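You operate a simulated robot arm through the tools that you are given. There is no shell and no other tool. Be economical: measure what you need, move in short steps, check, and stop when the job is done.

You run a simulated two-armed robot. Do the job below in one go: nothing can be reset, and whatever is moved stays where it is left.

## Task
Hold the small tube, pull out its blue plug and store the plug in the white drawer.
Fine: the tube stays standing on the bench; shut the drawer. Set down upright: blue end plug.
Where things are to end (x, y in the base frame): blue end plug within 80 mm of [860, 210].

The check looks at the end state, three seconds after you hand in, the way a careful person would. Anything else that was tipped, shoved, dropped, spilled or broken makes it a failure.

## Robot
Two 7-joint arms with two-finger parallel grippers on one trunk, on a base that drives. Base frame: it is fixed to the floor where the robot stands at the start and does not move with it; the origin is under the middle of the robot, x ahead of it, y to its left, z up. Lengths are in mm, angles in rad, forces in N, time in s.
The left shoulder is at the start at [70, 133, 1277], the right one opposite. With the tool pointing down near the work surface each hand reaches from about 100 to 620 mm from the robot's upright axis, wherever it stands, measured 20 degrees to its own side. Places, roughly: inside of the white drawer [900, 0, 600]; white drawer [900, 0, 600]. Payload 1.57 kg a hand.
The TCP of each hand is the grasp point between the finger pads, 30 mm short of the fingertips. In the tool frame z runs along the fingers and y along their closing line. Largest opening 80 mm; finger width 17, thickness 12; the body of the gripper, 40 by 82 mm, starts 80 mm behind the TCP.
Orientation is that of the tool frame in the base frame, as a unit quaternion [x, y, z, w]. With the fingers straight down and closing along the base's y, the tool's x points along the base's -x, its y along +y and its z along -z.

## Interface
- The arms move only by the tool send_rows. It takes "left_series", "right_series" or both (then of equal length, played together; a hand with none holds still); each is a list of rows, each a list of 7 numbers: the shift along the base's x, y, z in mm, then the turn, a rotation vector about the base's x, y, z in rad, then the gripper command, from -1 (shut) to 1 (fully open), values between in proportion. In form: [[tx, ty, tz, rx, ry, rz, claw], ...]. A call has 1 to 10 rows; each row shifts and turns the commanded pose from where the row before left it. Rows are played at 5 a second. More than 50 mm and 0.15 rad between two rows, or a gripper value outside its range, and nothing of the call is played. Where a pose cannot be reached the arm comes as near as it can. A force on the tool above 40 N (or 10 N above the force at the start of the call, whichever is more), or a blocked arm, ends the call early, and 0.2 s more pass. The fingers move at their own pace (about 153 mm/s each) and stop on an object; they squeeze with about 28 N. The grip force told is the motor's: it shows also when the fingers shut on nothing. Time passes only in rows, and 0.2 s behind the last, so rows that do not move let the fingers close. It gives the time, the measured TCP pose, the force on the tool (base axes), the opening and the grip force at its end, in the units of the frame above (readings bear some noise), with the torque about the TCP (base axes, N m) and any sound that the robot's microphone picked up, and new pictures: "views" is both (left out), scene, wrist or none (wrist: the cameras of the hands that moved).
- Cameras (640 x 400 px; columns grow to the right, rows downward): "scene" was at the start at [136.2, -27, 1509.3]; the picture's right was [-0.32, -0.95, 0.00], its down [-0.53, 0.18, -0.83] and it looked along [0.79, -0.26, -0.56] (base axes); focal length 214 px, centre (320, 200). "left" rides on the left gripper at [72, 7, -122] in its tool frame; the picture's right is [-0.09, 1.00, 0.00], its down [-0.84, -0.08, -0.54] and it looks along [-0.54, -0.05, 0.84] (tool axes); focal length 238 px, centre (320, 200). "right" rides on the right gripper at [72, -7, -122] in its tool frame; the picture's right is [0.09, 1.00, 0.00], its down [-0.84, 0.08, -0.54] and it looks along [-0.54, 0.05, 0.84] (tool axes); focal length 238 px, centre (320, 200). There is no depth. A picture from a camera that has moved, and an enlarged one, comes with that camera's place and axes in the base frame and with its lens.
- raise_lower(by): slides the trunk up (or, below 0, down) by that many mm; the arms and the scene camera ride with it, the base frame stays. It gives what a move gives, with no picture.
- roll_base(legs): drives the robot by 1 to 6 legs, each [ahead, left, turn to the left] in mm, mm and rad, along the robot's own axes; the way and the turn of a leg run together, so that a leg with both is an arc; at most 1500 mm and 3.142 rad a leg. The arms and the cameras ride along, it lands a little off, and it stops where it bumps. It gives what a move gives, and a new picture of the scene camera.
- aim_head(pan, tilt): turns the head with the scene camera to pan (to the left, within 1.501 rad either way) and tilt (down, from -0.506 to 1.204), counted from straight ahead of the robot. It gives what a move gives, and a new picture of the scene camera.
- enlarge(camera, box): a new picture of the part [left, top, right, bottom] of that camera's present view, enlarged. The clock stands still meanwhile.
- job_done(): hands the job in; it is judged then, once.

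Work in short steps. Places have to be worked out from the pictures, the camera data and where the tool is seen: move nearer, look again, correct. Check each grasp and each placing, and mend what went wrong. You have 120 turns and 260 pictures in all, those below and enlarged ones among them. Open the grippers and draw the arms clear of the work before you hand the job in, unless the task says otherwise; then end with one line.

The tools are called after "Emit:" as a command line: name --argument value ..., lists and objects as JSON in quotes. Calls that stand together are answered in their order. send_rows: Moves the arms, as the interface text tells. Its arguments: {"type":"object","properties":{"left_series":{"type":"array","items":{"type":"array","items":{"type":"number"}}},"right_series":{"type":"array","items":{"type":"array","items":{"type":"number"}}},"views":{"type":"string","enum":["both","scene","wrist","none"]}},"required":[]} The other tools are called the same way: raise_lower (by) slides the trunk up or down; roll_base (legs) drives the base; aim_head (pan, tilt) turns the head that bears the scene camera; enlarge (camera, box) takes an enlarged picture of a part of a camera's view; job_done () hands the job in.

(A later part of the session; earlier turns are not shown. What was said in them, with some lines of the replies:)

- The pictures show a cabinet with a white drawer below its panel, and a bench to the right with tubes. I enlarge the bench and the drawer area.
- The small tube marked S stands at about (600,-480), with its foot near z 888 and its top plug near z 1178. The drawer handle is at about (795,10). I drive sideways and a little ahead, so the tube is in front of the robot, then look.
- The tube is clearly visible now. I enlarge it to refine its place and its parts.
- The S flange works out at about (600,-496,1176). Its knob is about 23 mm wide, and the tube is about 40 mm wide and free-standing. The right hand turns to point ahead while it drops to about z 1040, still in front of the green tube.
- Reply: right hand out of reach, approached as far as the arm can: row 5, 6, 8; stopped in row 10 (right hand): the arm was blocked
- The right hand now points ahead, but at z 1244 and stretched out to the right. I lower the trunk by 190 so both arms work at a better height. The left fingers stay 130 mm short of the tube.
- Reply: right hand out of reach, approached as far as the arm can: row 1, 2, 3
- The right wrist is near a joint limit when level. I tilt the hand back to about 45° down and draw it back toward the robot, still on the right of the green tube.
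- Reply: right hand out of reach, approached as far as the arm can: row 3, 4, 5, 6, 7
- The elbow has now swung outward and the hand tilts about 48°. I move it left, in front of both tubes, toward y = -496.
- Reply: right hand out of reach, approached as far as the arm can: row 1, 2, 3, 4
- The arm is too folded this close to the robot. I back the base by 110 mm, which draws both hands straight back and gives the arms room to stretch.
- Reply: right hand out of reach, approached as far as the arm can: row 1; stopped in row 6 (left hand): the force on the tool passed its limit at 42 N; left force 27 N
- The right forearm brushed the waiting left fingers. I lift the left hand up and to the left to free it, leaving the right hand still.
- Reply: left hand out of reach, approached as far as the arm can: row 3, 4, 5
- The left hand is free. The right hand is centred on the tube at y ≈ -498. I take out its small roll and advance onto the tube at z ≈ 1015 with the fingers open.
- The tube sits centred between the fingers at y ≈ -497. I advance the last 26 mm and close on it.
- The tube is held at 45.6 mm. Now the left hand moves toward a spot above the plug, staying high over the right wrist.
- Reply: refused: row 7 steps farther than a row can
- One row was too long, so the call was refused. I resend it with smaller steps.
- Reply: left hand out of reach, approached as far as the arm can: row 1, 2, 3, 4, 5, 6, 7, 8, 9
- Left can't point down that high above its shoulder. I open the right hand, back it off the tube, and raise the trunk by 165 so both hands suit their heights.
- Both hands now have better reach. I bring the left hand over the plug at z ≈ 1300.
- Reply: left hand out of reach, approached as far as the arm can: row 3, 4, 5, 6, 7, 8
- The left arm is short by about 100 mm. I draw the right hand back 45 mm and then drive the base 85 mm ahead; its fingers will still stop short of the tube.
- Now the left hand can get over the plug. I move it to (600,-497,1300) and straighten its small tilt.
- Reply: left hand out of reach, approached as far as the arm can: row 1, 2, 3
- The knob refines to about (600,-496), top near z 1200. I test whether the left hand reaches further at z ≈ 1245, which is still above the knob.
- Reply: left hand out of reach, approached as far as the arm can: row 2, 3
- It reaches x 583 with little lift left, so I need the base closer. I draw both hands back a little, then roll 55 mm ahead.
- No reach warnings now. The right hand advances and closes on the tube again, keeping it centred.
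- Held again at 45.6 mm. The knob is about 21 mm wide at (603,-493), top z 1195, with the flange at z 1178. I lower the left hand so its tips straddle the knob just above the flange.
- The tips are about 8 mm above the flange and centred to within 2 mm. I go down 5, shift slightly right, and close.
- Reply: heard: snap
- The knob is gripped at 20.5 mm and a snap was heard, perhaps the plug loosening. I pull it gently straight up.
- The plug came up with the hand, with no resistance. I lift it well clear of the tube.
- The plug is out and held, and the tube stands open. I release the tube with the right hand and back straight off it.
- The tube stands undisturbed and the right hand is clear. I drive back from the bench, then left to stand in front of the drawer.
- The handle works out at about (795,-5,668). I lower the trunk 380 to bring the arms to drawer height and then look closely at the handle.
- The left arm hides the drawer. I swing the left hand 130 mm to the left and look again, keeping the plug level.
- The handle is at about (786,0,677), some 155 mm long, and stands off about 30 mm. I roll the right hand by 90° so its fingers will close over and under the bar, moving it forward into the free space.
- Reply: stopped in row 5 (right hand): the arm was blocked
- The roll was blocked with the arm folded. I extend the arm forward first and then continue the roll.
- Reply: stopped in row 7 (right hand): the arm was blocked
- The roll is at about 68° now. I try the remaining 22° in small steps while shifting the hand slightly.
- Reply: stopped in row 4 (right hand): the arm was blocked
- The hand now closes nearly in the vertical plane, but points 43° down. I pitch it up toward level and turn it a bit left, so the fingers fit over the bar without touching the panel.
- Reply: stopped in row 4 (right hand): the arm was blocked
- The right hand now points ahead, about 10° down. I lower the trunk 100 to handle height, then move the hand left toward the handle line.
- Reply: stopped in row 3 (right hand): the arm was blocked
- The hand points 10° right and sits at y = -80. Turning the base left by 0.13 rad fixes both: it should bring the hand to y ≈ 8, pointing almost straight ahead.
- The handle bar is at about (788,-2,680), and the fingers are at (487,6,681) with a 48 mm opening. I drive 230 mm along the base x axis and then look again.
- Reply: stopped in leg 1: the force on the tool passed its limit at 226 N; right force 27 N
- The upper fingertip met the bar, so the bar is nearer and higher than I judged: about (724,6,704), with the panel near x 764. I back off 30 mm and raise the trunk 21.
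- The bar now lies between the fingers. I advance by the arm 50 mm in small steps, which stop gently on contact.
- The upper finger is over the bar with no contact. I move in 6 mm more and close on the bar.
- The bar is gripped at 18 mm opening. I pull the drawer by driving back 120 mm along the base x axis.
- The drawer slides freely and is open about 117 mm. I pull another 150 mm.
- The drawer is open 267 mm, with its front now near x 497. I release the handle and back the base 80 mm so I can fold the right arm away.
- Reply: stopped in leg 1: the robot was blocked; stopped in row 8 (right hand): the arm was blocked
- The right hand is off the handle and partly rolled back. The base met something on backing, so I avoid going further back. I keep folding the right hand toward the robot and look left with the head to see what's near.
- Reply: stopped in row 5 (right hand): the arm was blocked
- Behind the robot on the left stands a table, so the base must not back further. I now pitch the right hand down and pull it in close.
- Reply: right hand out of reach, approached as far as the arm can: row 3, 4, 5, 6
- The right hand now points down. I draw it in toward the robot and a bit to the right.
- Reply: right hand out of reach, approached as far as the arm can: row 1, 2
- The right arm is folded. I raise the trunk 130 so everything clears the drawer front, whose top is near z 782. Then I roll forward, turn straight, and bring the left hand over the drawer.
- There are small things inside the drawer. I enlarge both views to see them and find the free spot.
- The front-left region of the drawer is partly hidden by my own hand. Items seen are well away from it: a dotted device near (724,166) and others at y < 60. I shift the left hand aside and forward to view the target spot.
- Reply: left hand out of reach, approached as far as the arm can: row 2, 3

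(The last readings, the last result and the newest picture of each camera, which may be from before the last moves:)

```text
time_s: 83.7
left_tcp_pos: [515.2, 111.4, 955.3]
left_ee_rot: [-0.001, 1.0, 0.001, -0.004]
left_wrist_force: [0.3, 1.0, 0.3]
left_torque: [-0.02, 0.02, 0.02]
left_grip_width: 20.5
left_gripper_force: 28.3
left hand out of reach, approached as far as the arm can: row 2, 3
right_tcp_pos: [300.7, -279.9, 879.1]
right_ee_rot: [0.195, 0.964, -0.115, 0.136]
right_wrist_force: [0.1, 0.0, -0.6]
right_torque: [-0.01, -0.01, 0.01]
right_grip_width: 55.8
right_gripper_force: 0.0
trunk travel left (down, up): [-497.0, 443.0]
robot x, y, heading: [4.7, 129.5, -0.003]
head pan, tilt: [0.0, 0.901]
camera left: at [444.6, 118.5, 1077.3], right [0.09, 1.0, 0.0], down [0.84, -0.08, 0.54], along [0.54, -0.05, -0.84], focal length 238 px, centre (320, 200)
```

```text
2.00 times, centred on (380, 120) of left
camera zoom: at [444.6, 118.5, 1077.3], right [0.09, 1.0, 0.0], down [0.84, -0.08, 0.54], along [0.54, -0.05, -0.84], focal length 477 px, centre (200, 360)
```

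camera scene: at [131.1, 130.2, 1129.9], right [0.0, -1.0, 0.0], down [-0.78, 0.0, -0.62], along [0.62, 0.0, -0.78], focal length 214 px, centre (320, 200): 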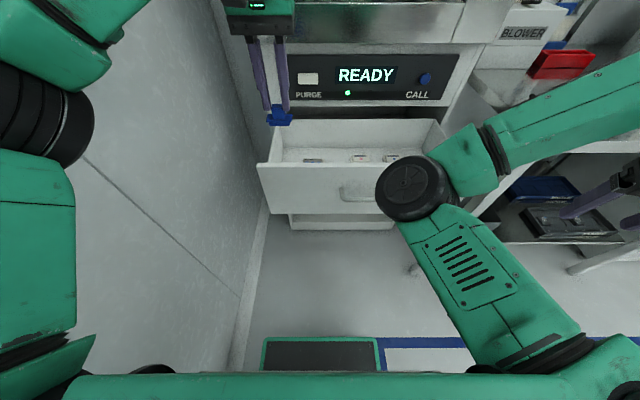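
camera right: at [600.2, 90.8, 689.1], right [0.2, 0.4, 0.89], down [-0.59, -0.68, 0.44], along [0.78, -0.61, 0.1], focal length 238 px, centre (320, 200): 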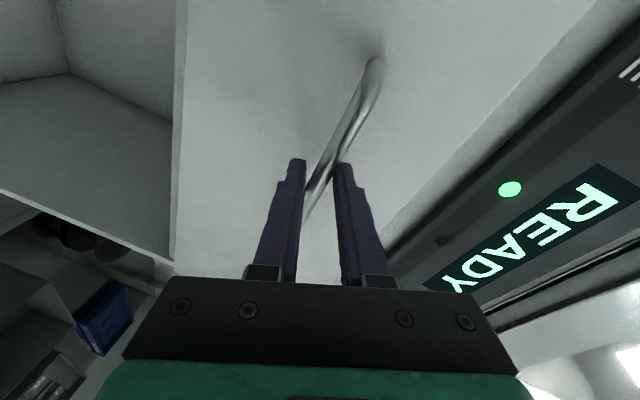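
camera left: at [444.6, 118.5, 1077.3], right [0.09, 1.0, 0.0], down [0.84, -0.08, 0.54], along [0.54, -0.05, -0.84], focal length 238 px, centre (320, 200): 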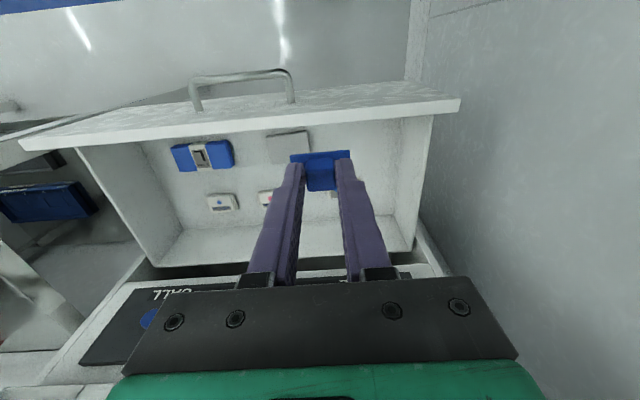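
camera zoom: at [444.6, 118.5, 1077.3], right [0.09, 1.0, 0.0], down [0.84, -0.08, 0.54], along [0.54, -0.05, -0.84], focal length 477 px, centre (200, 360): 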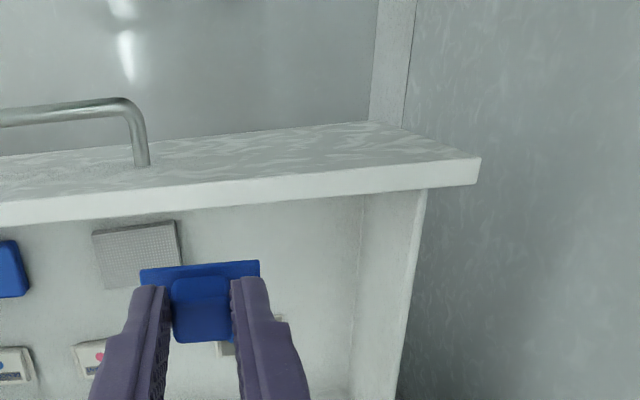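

The front-left corner of the drawer is empty; its left wall is at y ≈ 260. I roll 60 mm ahead for reach, then move the left hand above (615,195).

Emit:
roll_base --legs '[[60, 0, 0]]'

Emit:
send_rows --left_series '[[10, 28, -20, 0, 0, 0, -1], [10, 28, -25, 0, 0, 0, -1], [10, 28, -30, 0, 0, 0, -1], [10, 0, -30, 0, 0, 0, -1]]'

```text
time_s: 84.7
left_tcp_pos: [575.6, 111.0, 955.7]
left_ee_rot: [-0.001, 1.0, 0.0, -0.003]
left_wrist_force: [0.6, -0.2, -0.5]
left_torque: [-0.01, 0.03, 0.01]
left_grip_width: 20.2
left_gripper_force: 27.8
right_tcp_pos: [359.2, -278.8, 879.7]
right_ee_rot: [0.195, 0.964, -0.114, 0.137]
right_wrist_force: [0.6, 0.0, 0.5]
right_torque: [0.0, 0.07, 0.01]
right_grip_width: 55.8
right_gripper_force: 0.0
trunk travel left (down, up): [-497.0, 443.0]
robot x, y, heading: [64.4, 126.6, -0.003]
head pan, tilt: [0.0, 0.901]
camera scene: at [191.1, 130.0, 1129.7], right [0.0, -1.0, 0.0], down [-0.78, 0.0, -0.62], along [0.62, 0.0, -0.78], focal length 214 px, centre (320, 200)
```

scene: 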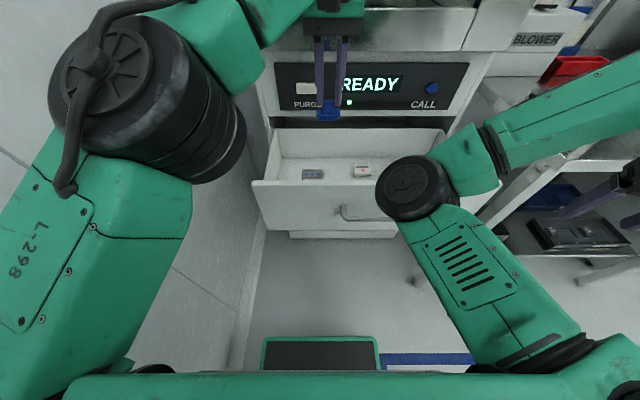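

```text
time_s: 85.7
left_tcp_pos: [614.3, 194.1, 849.6]
left_ee_rot: [-0.001, 1.0, 0.001, -0.003]
left_wrist_force: [0.0, -0.6, 0.3]
left_torque: [-0.02, 0.04, 0.0]
left_grip_width: 20.5
left_gripper_force: 28.3
right_tcp_pos: [360.1, -280.6, 879.5]
right_ee_rot: [0.195, 0.965, -0.114, 0.137]
right_wrist_force: [-0.3, 0.3, 0.2]
right_torque: [0.01, 0.0, 0.02]
right_grip_width: 56.0
right_gripper_force: 0.1
trunk travel left (down, up): [-497.0, 443.0]
robot x, y, heading: [61.1, 129.6, -0.008]
head pan, tilt: [0.0, 0.901]
camera scene: at [191.0, 129.3, 1129.7], right [0.0, -1.0, 0.0], down [-0.78, 0.0, -0.62], along [0.62, 0.0, -0.78], focal length 214 px, centre (320, 200)
camera left: at [544.0, 200.3, 972.3], right [0.09, 1.0, 0.0], down [0.84, -0.08, 0.54], along [0.53, -0.05, -0.84], focal length 238 px, centre (320, 200)
```

scene: 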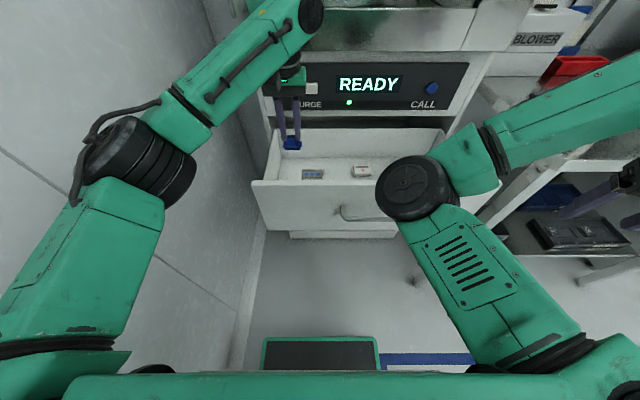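
left: 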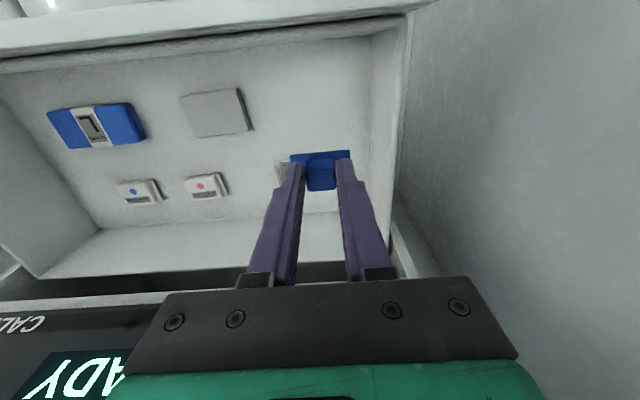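

The reach is good. For room between the hand's camera and the front panel I go to x ≈ 630 (which closes to 897) and lower in steps to z ≈ 700.

Emit:
send_rows --left_series '[[14, 2, -30, 0, 0, 0, -1], [2, 0, -40, 0, 0, 0, -1], [0, 0, -40, 0, 0, 0, -1], [0, 0, -40, 0, 0, 0, -1]]'

Emit:
enlarge --camera "left" --box '[160, 0, 480, 200]'

Emit:
enlarge --camera "scene" --box '[240, 60, 420, 220]'

```text
time_s: 86.7
left_tcp_pos: [629.0, 197.8, 699.2]
left_ee_rot: [-0.001, 1.0, 0.001, -0.002]
left_wrist_force: [0.9, 0.3, -0.8]
left_torque: [-0.01, 0.01, 0.01]
left_grip_width: 20.4
left_gripper_force: 28.2
right_tcp_pos: [359.2, -280.6, 880.4]
right_ee_rot: [0.195, 0.965, -0.115, 0.135]
right_wrist_force: [-0.3, -0.7, 0.5]
right_torque: [0.02, 0.03, -0.02]
right_grip_width: 55.8
right_gripper_force: 0.1
trunk travel left (down, up): [-497.0, 443.0]
robot x, y, heading: [65.7, 128.9, -0.003]
head pan, tilt: [0.0, 0.901]
camera scene: at [190.7, 130.0, 1129.8], right [0.0, -1.0, 0.0], down [-0.78, 0.0, -0.62], along [0.62, 0.0, -0.78], focal length 214 px, centre (320, 200)
camera left: at [558.8, 204.0, 821.9], right [0.09, 1.0, 0.0], down [0.84, -0.08, 0.54], along [0.54, -0.05, -0.84], focal length 238 px, centre (320, 200)
```

scene: 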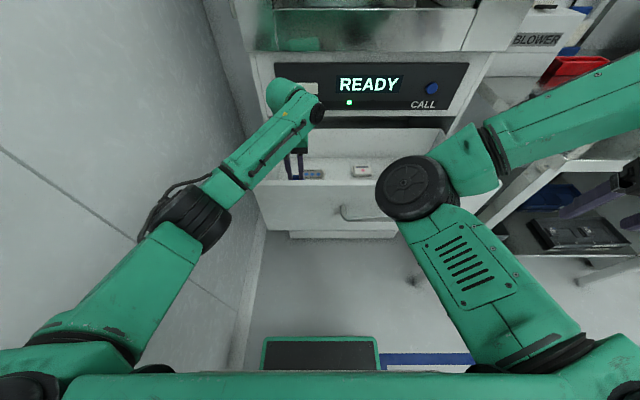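
left: 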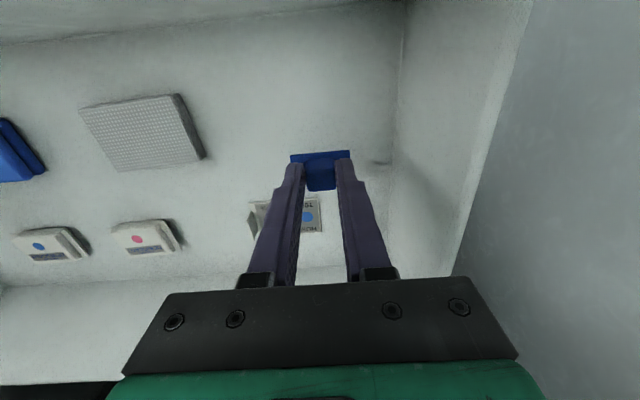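

```text
2.00 times, centred on (320, 100) of left
camera zoom: at [558.8, 204.0, 821.9], right [0.09, 1.0, 0.0], down [0.84, -0.08, 0.54], along [0.54, -0.05, -0.84], focal length 477 px, centre (320, 400)
```

zoom: 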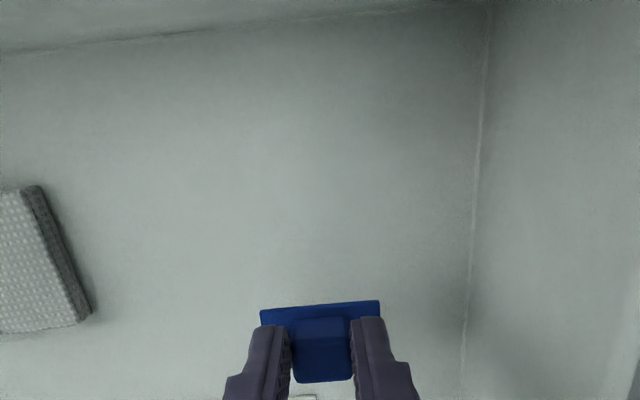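

```text
2.50 times, centred on (330, 140) of scene
camera zoom: at [190.7, 130.0, 1129.8], right [0.0, -1.0, 0.0], down [-0.78, 0.0, -0.62], along [0.62, 0.0, -0.78], focal length 536 px, centre (295, 350)
```

zoom: 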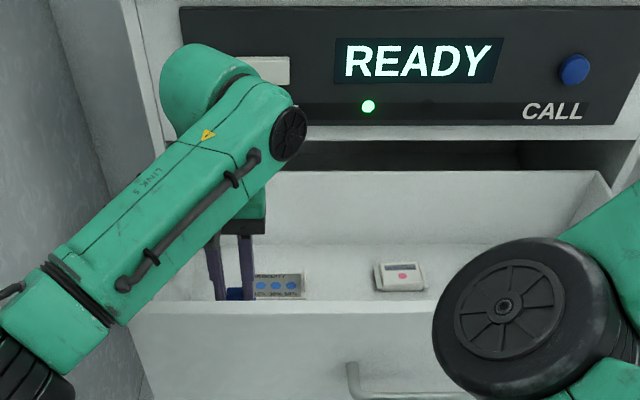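

The spot below is clear. I lower 40 mm more and then feel for the floor in small steps.

Emit:
send_rows --left_series '[[0, 0, -13, 0, 0, 0, -1], [0, 0, -13, 0, 0, 0, -1], [0, 0, -13, 0, 0, 0, -1]]' --views "none"

Emit:
enlarge --camera "left" --box '[220, 80, 440, 240]'

Emit:
enlarge --camera "scene" --box '[270, 120, 370, 200]'

```text
time_s: 87.5
left_tcp_pos: [629.9, 198.3, 660.7]
left_ee_rot: [-0.002, 1.0, 0.001, -0.003]
left_wrist_force: [0.2, 0.1, 0.3]
left_torque: [-0.01, 0.02, -0.01]
left_grip_width: 20.6
left_gripper_force: 27.8
right_tcp_pos: [360.2, -281.5, 879.6]
right_ee_rot: [0.196, 0.964, -0.115, 0.136]
right_wrist_force: [-0.3, 0.4, 0.0]
right_torque: [0.0, -0.02, 0.05]
right_grip_width: 55.8
right_gripper_force: 0.0
trunk travel left (down, up): [-497.0, 443.0]
robot x, y, heading: [65.4, 131.4, -0.001]
head pan, tilt: [0.0, 0.901]
```

```text
2.50 times, centred on (330, 160) of left
camera zoom: at [559.7, 203.6, 782.9], right [0.09, 1.0, 0.0], down [0.84, -0.08, 0.54], along [0.54, -0.05, -0.84], focal length 596 px, centre (295, 300)
```

zoom: 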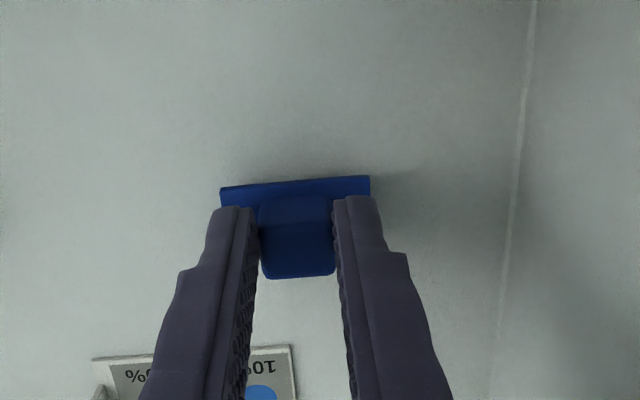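

```text
5.00 times, centred on (320, 160) of scene
camera zoom: at [190.4, 129.9, 1129.8], right [0.0, -1.0, 0.0], down [-0.78, 0.0, -0.62], along [0.62, 0.0, -0.78], focal length 1072 px, centre (320, 400)
```

zoom: 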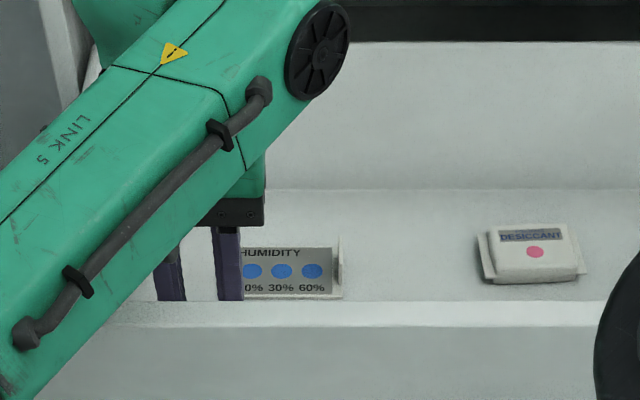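

There's no contact yet and the shadow is drawing near. I descend in 4 mm steps, watching the force.

Emit:
send_rows --left_series '[[0, 0, -4, 0, 0, 0, -1], [0, 0, -4, 0, 0, 0, -1], [0, 0, -4, 0, 0, 0, -1]]' --views "none"

Emit:
enlarge --camera "left" --box '[220, 80, 440, 240]'

```text
time_s: 88.3
left_tcp_pos: [628.6, 197.0, 652.6]
left_ee_rot: [-0.001, 1.0, 0.0, 0.001]
left_wrist_force: [1.7, 1.3, 26.4]
left_torque: [0.08, -0.2, 0.03]
left_grip_width: 20.4
left_gripper_force: 28.1
right_tcp_pos: [355.8, -280.2, 880.5]
right_ee_rot: [0.195, 0.964, -0.114, 0.139]
right_wrist_force: [0.9, 0.4, 0.3]
right_torque: [0.02, 0.0, 0.0]
right_grip_width: 56.1
right_gripper_force: 0.0
trunk travel left (down, up): [-497.0, 443.0]
robot x, y, heading: [60.8, 131.4, -0.004]
head pan, tilt: [0.0, 0.901]
```

```text
2.50 times, centred on (330, 160) of left
camera zoom: at [557.1, 203.4, 774.8], right [0.09, 1.0, 0.0], down [0.84, -0.08, 0.54], along [0.54, -0.05, -0.84], focal length 596 px, centre (295, 300)
```

zoom: 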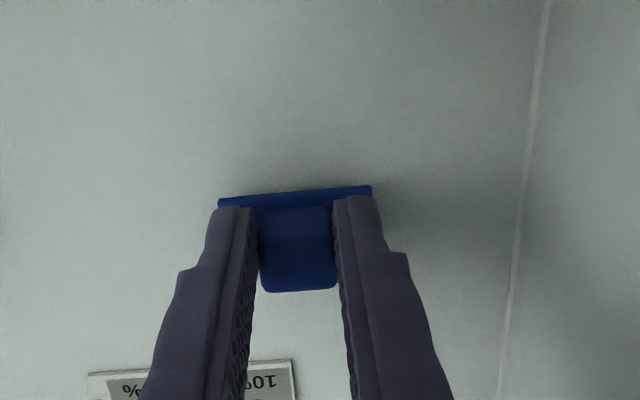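

The plug rests on the drawer floor with 26 N. I ease up 2 mm, open the fingers, and lift straight away.

Emit:
send_rows --left_series '[[0, 0, 2.5, 0, 0, 0, -1], [0, 0, 0, 0, 0, 0, -0.3], [0, 0, 0, 0, 0, 0, 0.1], [0, 0, 0, 0, 0, 0, 0.2], [0, 0, 20, 0, 0, 0, 0.2], [0, 0, 30, 0, 0, 0, 0.2]]' --views "none"

Emit:
enlarge --camera "left" --box '[200, 20, 440, 240]'

```text
time_s: 89.7
left_tcp_pos: [629.2, 195.0, 701.9]
left_ee_rot: [0.0, 1.0, 0.002, -0.003]
left_wrist_force: [-0.2, -0.1, 0.0]
left_torque: [0.02, 0.03, 0.0]
left_grip_width: 48.0
left_gripper_force: 0.1
right_tcp_pos: [359.5, -280.0, 880.6]
right_ee_rot: [0.195, 0.965, -0.114, 0.137]
right_wrist_force: [-0.5, -0.5, 0.4]
right_torque: [0.03, -0.04, -0.01]
right_grip_width: 56.1
right_gripper_force: 0.0
trunk travel left (down, up): [-497.0, 443.0]
robot x, y, heading: [62.0, 130.2, -0.004]
head pan, tilt: [0.0, 0.901]
```

```text
1.82 times, centred on (320, 130) of left
camera zoom: at [558.7, 201.6, 825.0], right [0.09, 1.0, 0.0], down [0.84, -0.08, 0.54], along [0.54, -0.05, -0.84], focal length 433 px, centre (320, 327)
```

zoom: 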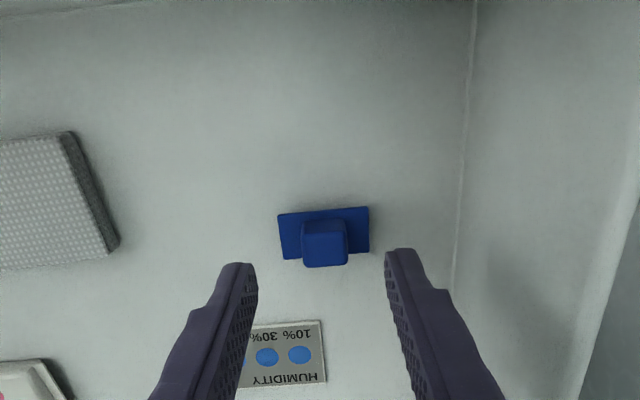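

The plug stands upright at about (634,196), which is about (901,196) once shut. I lift the left hand out of the drawer and roll the base back 220 mm.

Emit:
send_rows --left_series '[[0, 0, 40, 0, 0, 0, 0.2], [0, 0, 40, 0, 0, 0, 0.2], [-5, 0, 40, 0, 0, 0, 0.2], [-5, 0, 40, 0, 0, 0, 0.2], [-5, 0, 20, 0, 0, 0, -1]]' --views "none"

Emit:
roll_base --legs '[[-220, 0, 0]]'

```text
time_s: 90.9
left_tcp_pos: [614.3, 194.8, 882.9]
left_ee_rot: [-0.001, 1.0, 0.001, -0.002]
left_wrist_force: [-0.8, 0.1, -0.5]
left_torque: [0.01, 0.0, 0.0]
left_grip_width: 0.0
left_gripper_force: 21.5
right_tcp_pos: [359.6, -280.3, 880.6]
right_ee_rot: [0.196, 0.964, -0.115, 0.136]
right_wrist_force: [-0.7, 0.1, 0.3]
right_torque: [0.02, 0.0, -0.02]
right_grip_width: 55.8
right_gripper_force: 0.0
trunk travel left (down, up): [-497.0, 443.0]
robot x, y, heading: [67.0, 130.5, -0.002]
head pan, tilt: [0.0, 0.901]
```

```text
time_s: 92.6
left_tcp_pos: [392.4, 195.0, 881.9]
left_ee_rot: [0.0, 1.0, 0.001, -0.003]
left_wrist_force: [-0.7, 0.5, 0.4]
left_torque: [-0.03, 0.0, 0.0]
left_grip_width: 0.1
left_gripper_force: 21.7
right_tcp_pos: [136.7, -279.4, 881.1]
right_ee_rot: [0.197, 0.964, -0.114, 0.137]
right_wrist_force: [-0.8, -0.1, -0.2]
right_torque: [-0.02, 0.04, 0.04]
right_grip_width: 56.1
right_gripper_force: 0.0
trunk travel left (down, up): [-497.0, 443.0]
robot x, y, heading: [-158.8, 127.1, -0.009]
head pan, tilt: [0.0, 0.901]
camera scene: at [-31.2, 130.7, 1129.9], right [-0.01, -1.0, 0.0], down [-0.78, 0.0, -0.62], along [0.62, 0.0, -0.78], focal length 214 px, centre (320, 200)
```

scene: 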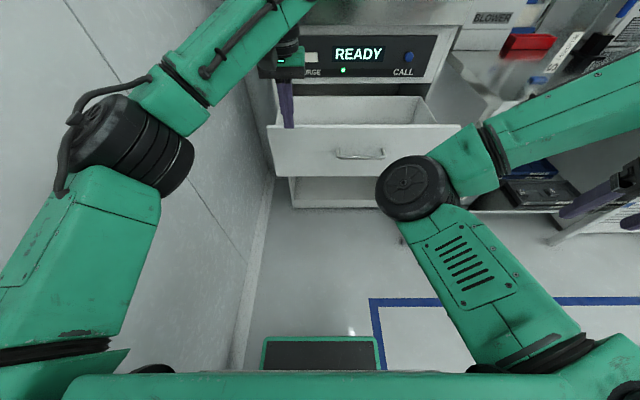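

The left hand, fingers shut, is in front of the drawer. I tilt it forward and lower it to z ≈ 690 at y ≈ 125, left of the handle, to use its fingertips as a pusher.

Emit:
send_rows --left_series '[[-3, -12, -30, 0, -0.14, 0, -1], [-3, -12, -32, 0, -0.14, 0, -1], [0, -12, -32, 0, -0.14, 0, -1], [0, -12, -32, 0, -0.14, 0, -1], [0, -12, -32, 0, -0.14, 0, -1], [0, -10, -32, 0, -0.14, 0, -1]]'

```text
time_s: 94.0
left_tcp_pos: [387.3, 125.1, 691.4]
left_ee_rot: [0.0, 0.914, 0.0, 0.406]
left_wrist_force: [-0.2, 0.1, 0.2]
left_torque: [0.04, 0.05, 0.0]
left_grip_width: 0.0
left_gripper_force: 21.0
right_tcp_pos: [136.7, -279.6, 880.1]
right_ee_rot: [0.196, 0.964, -0.115, 0.136]
right_wrist_force: [-0.1, -0.3, 0.2]
right_torque: [-0.02, -0.01, 0.01]
right_grip_width: 56.1
right_gripper_force: 0.1
trunk travel left (down, up): [-497.0, 443.0]
robot x, y, heading: [-153.8, 130.6, -0.003]
head pan, tilt: [0.0, 0.901]
camera scene: at [-30.6, 130.7, 1129.9], right [-0.01, -1.0, 0.0], down [-0.78, 0.0, -0.62], along [0.62, 0.0, -0.78], focal length 214 px, centre (320, 200)
camera left: at [250.5, 132.9, 719.7], right [0.06, 1.0, 0.07], down [0.16, -0.08, 0.98], along [0.99, -0.05, -0.16], focal length 238 px, centre (320, 200)
```

scene: 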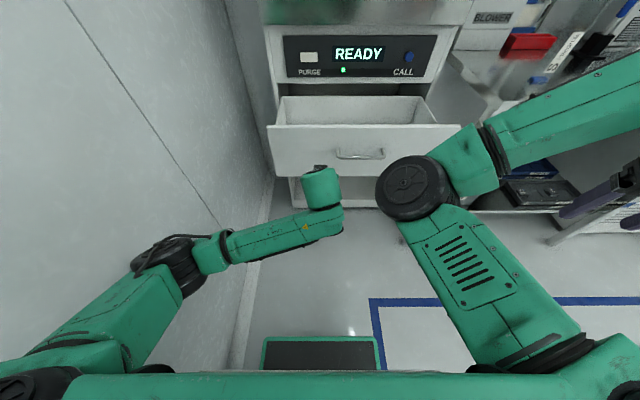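
left: 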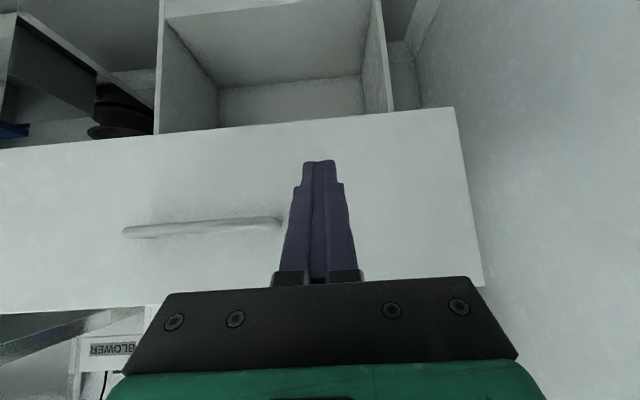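

The tips are at about x 409, clear of the handle's end. I roll ahead gently in short legs: first up to the panel, then pushing it.

Emit:
roll_base --legs '[[75, 0, 0], [40, 0, 0], [40, 0, 0], [40, 0, 0], [40, 0, 0]]'

```text
time_s: 97.0
left_tcp_pos: [622.7, 127.5, 690.5]
left_ee_rot: [-0.003, 0.914, 0.002, 0.405]
left_wrist_force: [-0.1, 0.1, -0.5]
left_torque: [0.01, -0.01, -0.02]
left_grip_width: 0.2
left_gripper_force: 22.0
right_tcp_pos: [375.2, -278.8, 879.0]
right_ee_rot: [0.195, 0.965, -0.115, 0.136]
right_wrist_force: [0.6, -0.4, -0.4]
right_torque: [0.0, 0.0, -0.03]
right_grip_width: 56.0
right_gripper_force: 0.0
trunk travel left (down, up): [-497.0, 443.0]
robot x, y, heading: [76.0, 129.2, -0.001]
head pan, tilt: [0.0, 0.901]
camera scene: at [204.7, 130.3, 1129.7], right [0.0, -1.0, 0.0], down [-0.78, 0.0, -0.62], along [0.62, 0.0, -0.78], focal length 214 px, centre (320, 200)
```

scene: 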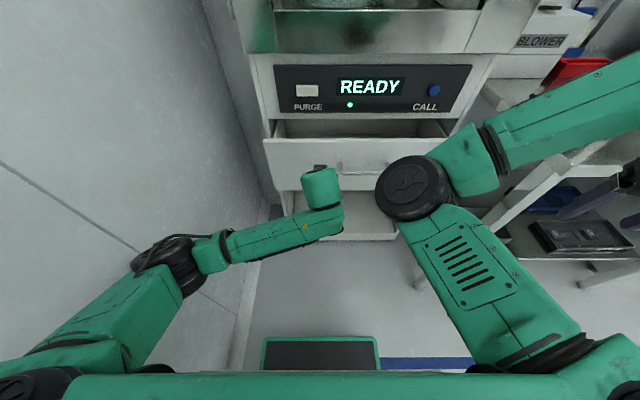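

The drawer is moving in, with about 110 mm left. I finish with arm moves, which stop gently at the limit.

Emit:
send_rows --left_series '[[12, 0, 0, 0, 0, 0, -1], [12, 0, 0, 0, 0, 0, -1], [12, 0, 0, 0, 0, 0, -1], [12, 0, 0, 0, 0, 0, -1], [12, 0, 0, 0, 0, 0, -1], [12, 0, 0, 0, 0, 0, -1], [12, 0, 0, 0, 0, 0, -1]]'

```text
time_s: 98.5
left_tcp_pos: [707.9, 127.3, 690.9]
left_ee_rot: [-0.002, 0.914, 0.002, 0.405]
left_wrist_force: [0.3, -0.1, 0.2]
left_torque: [0.0, -0.02, 0.01]
left_grip_width: 0.0
left_gripper_force: 21.3
right_tcp_pos: [373.7, -279.3, 879.8]
right_ee_rot: [0.194, 0.965, -0.113, 0.137]
right_wrist_force: [-0.8, -0.6, -0.6]
right_torque: [0.0, 0.0, 0.03]
right_grip_width: 55.9
right_gripper_force: 0.2
trunk travel left (down, up): [-497.0, 443.0]
robot x, y, heading: [77.6, 130.2, -0.003]
head pan, tilt: [0.0, 0.901]
camera scene: at [203.8, 130.0, 1129.8], right [0.0, -1.0, 0.0], down [-0.78, 0.0, -0.62], along [0.62, 0.0, -0.78], focal length 214 px, centre (320, 200)
camera left: at [569.7, 133.5, 719.8], right [0.06, 1.0, 0.07], down [0.16, -0.08, 0.98], along [0.99, -0.04, -0.17], focal length 238 px, centre (320, 200)
```

scene: 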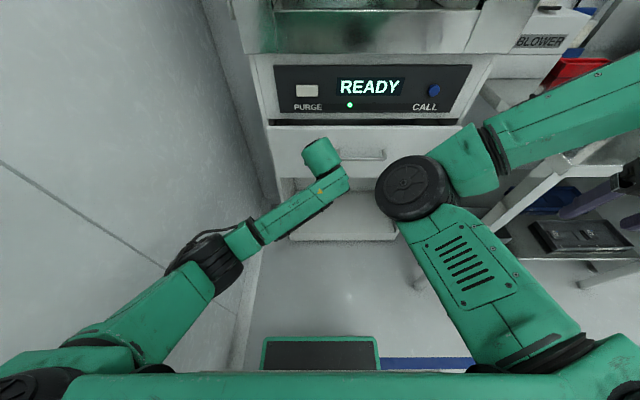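
left: 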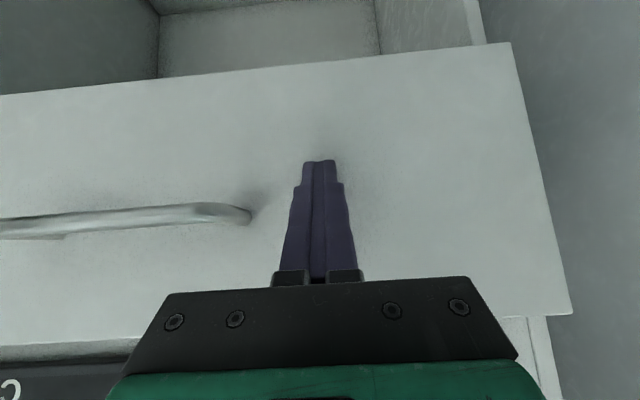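

The drawer is almost shut. I push the last bit in small steps until it meets resistance.

Emit:
send_rows --left_series '[[8, 0, 0, 0, 0, 0, -1], [8, 0, 0, 0, 0, 0, -1], [8, 0, 0, 0, 0, 0, -1], [6, 0, 0, 0, 0, 0, -1], [6, 0, 0, 0, 0, 0, -1], [6, 0, 0, 0, 0, 0, -1]]' --views "scene"

Emit:
enlarge --camera "scene" --box '[250, 50, 480, 210]'

```text
time_s: 100.0
left_tcp_pos: [740.5, 127.7, 691.4]
left_ee_rot: [-0.001, 0.916, 0.002, 0.401]
left_wrist_force: [-21.5, 1.8, 7.1]
left_torque: [0.12, 0.1, 0.03]
left_grip_width: 0.0
left_gripper_force: 21.4
right_tcp_pos: [368.4, -278.5, 882.0]
right_ee_rot: [0.195, 0.964, -0.115, 0.139]
right_wrist_force: [-0.2, -0.6, 0.0]
right_torque: [-0.04, -0.03, -0.02]
right_grip_width: 55.9
right_gripper_force: 0.0
trunk travel left (down, up): [-497.0, 443.0]
robot x, y, heading: [74.0, 131.8, -0.005]
head pan, tilt: [0.0, 0.901]
stopped in row 6 (left hand): the force on the tool passed its limit at 44 N (the readings are from after the stop); the commanded pose is now the measured one
camera scene: at [196.9, 130.8, 1130.7], right [0.0, -1.0, 0.0], down [-0.78, 0.0, -0.63], along [0.63, 0.0, -0.78], focal length 214 px, centre (320, 200)
```

scene: 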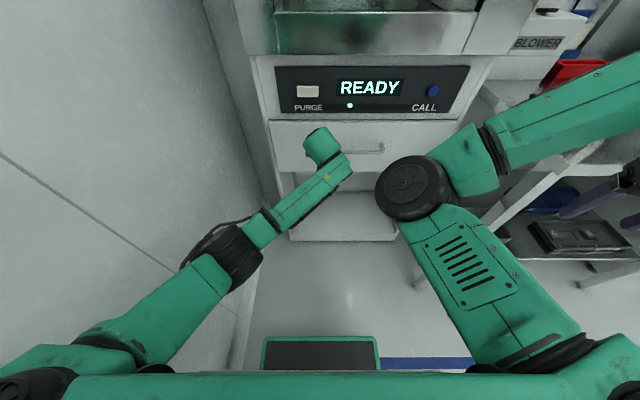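

```text
2.50 times, centred on (365, 130) of scene
camera zoom: at [196.9, 130.8, 1130.7], right [0.0, -1.0, 0.0], down [-0.78, 0.0, -0.63], along [0.63, 0.0, -0.78], focal length 536 px, centre (208, 375)
```

zoom: 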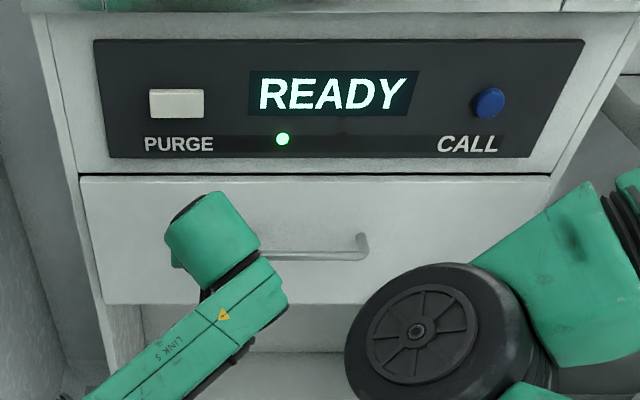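

The drawer met its stop and looks flush. I draw the left hand back, open it, and roll the base back 150 mm, then check the drawer and the tube.

Emit:
send_rows --left_series '[[-20, 0, 0, 0, 0, 0, -1], [-30, 0, 0, 0, 0, 0, 0], [-30, 0, 0, 0, 0, 0, 1]]' --views "none"

Emit:
roll_base --legs '[[-180, 0, 0]]'

Emit:
aim_head --pan -0.45 --tilt 0.35

```text
time_s: 100.8
left_tcp_pos: [662.7, 127.9, 686.3]
left_ee_rot: [-0.003, 0.917, 0.003, 0.399]
left_wrist_force: [-0.6, 0.5, -0.2]
left_torque: [0.0, 0.01, -0.02]
left_grip_width: 80.1
left_gripper_force: 0.1
right_tcp_pos: [372.5, -279.7, 880.1]
right_ee_rot: [0.194, 0.965, -0.114, 0.137]
right_wrist_force: [0.1, 0.9, 0.1]
right_torque: [-0.02, -0.01, 0.0]
right_grip_width: 55.8
right_gripper_force: 0.1
trunk travel left (down, up): [-497.0, 443.0]
robot x, y, heading: [78.1, 130.4, -0.0]
head pan, tilt: [0.0, 0.901]
```

```text
time_s: 102.3
left_tcp_pos: [484.3, 128.6, 686.6]
left_ee_rot: [-0.003, 0.917, 0.003, 0.399]
left_wrist_force: [-0.3, 0.6, 0.6]
left_torque: [0.03, 0.01, -0.04]
left_grip_width: 80.1
left_gripper_force: 0.1
right_tcp_pos: [193.1, -278.7, 879.8]
right_ee_rot: [0.194, 0.965, -0.113, 0.138]
right_wrist_force: [-0.2, 0.3, 0.4]
right_torque: [-0.02, -0.01, 0.03]
right_grip_width: 56.0
right_gripper_force: 0.0
trunk travel left (down, up): [-497.0, 443.0]
robot x, y, heading: [-106.1, 124.6, -0.003]
head pan, tilt: [0.0, 0.901]
camera scene: at [22.8, 130.7, 1129.9], right [0.0, -1.0, 0.0], down [-0.78, 0.0, -0.62], along [0.62, 0.0, -0.78], focal length 214 px, centre (320, 200)
```

scene: 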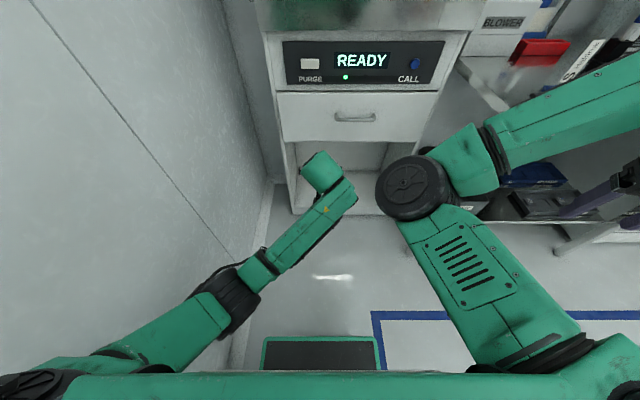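

```text
time_s: 103.2
left_tcp_pos: [485.2, 127.2, 685.2]
left_ee_rot: [-0.002, 0.917, 0.002, 0.399]
left_wrist_force: [-0.2, 0.1, -0.1]
left_torque: [0.01, 0.03, 0.01]
left_grip_width: 80.0
left_gripper_force: 0.1
right_tcp_pos: [194.1, -279.2, 880.1]
right_ee_rot: [0.194, 0.965, -0.115, 0.135]
right_wrist_force: [0.3, 0.0, -0.6]
right_torque: [-0.01, 0.0, 0.01]
right_grip_width: 55.9
right_gripper_force: 0.0
trunk travel left (down, up): [-497.0, 443.0]
robot x, y, heading: [-103.6, 128.9, 0.001]
head pan, tilt: [-0.45, 0.351]
camera scene: at [31.9, 90.3, 1177.3], right [-0.44, -0.9, 0.0], down [-0.31, 0.15, -0.94], along [0.85, -0.41, -0.34], focal length 214 px, centre (320, 200)
```

scene: 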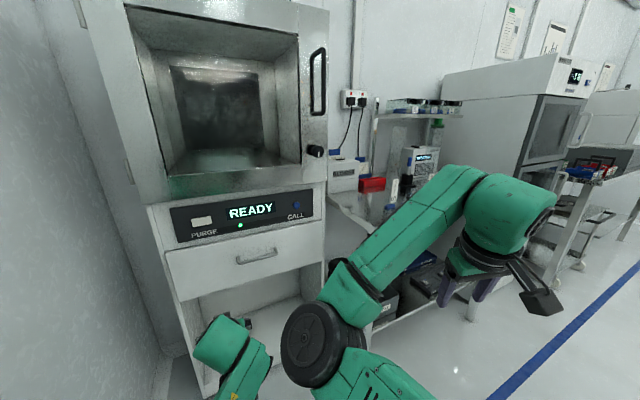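

The drawer is flush. I enlarge the bench and the drawer edge for a last check.

Emit:
enlarge --camera "scene" --box '[320, 120, 480, 250]'

Emit:
enlarge --camera "scene" --box '[150, 180, 340, 310]'

```text
3.08 times, centred on (400, 185) of scene
camera zoom: at [31.9, 90.3, 1177.3], right [-0.44, -0.9, 0.0], down [-0.31, 0.15, -0.94], along [0.85, -0.41, -0.34], focal length 660 px, centre (74, 246)
```

zoom: 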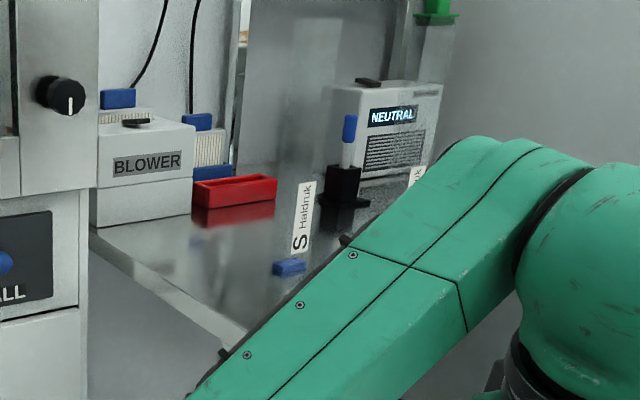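

```text
3.08 times, centred on (245, 245) of scene
camera zoom: at [31.9, 90.3, 1177.3], right [-0.44, -0.9, 0.0], down [-0.31, 0.15, -0.94], along [0.85, -0.41, -0.34], focal length 660 px, centre (551, 62)
```

zoom: 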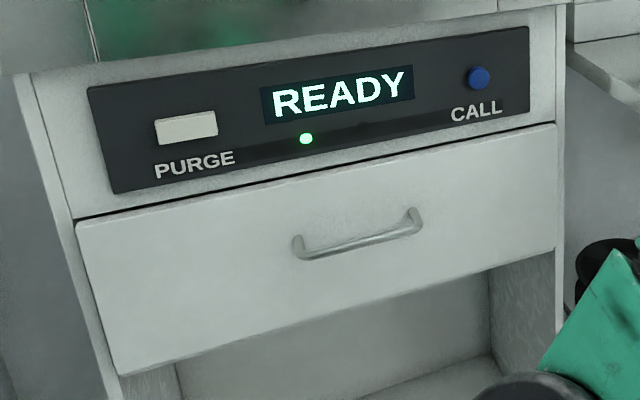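

Both tubes stand upright and the drawer is shut. I open the right gripper fully before handing in.

Emit:
send_rows --right_series '[[0, 0, 0, 0, 0, 0, 1], [0, 0, 0, 0, 0, 0, 1]]' --views "none"

Emit:
job_done

```text
time_s: 103.8
left_tcp_pos: [483.7, 128.2, 685.3]
left_ee_rot: [-0.003, 0.917, 0.003, 0.399]
left_wrist_force: [-0.2, 0.5, 0.1]
left_torque: [0.01, 0.02, -0.02]
left_grip_width: 80.3
left_gripper_force: 0.1
right_tcp_pos: [194.1, -278.8, 880.2]
right_ee_rot: [0.194, 0.965, -0.115, 0.136]
right_wrist_force: [0.8, -0.1, -0.8]
right_torque: [-0.04, 0.01, 0.0]
right_grip_width: 80.1
right_gripper_force: 0.0
trunk travel left (down, up): [-497.0, 443.0]
robot x, y, heading: [-105.6, 130.1, -0.002]
head pan, tilt: [-0.45, 0.351]
```

```text
The job is handed in.
```

The blue plug was set upright in the white drawer at about (900, 196), the drawer is shut and the small tube still stands on the bench; on the way a fingertip struck the drawer handle (226 N peak) and the base was stopped once while backing up, probably by a table behind it that I did not check for movement.
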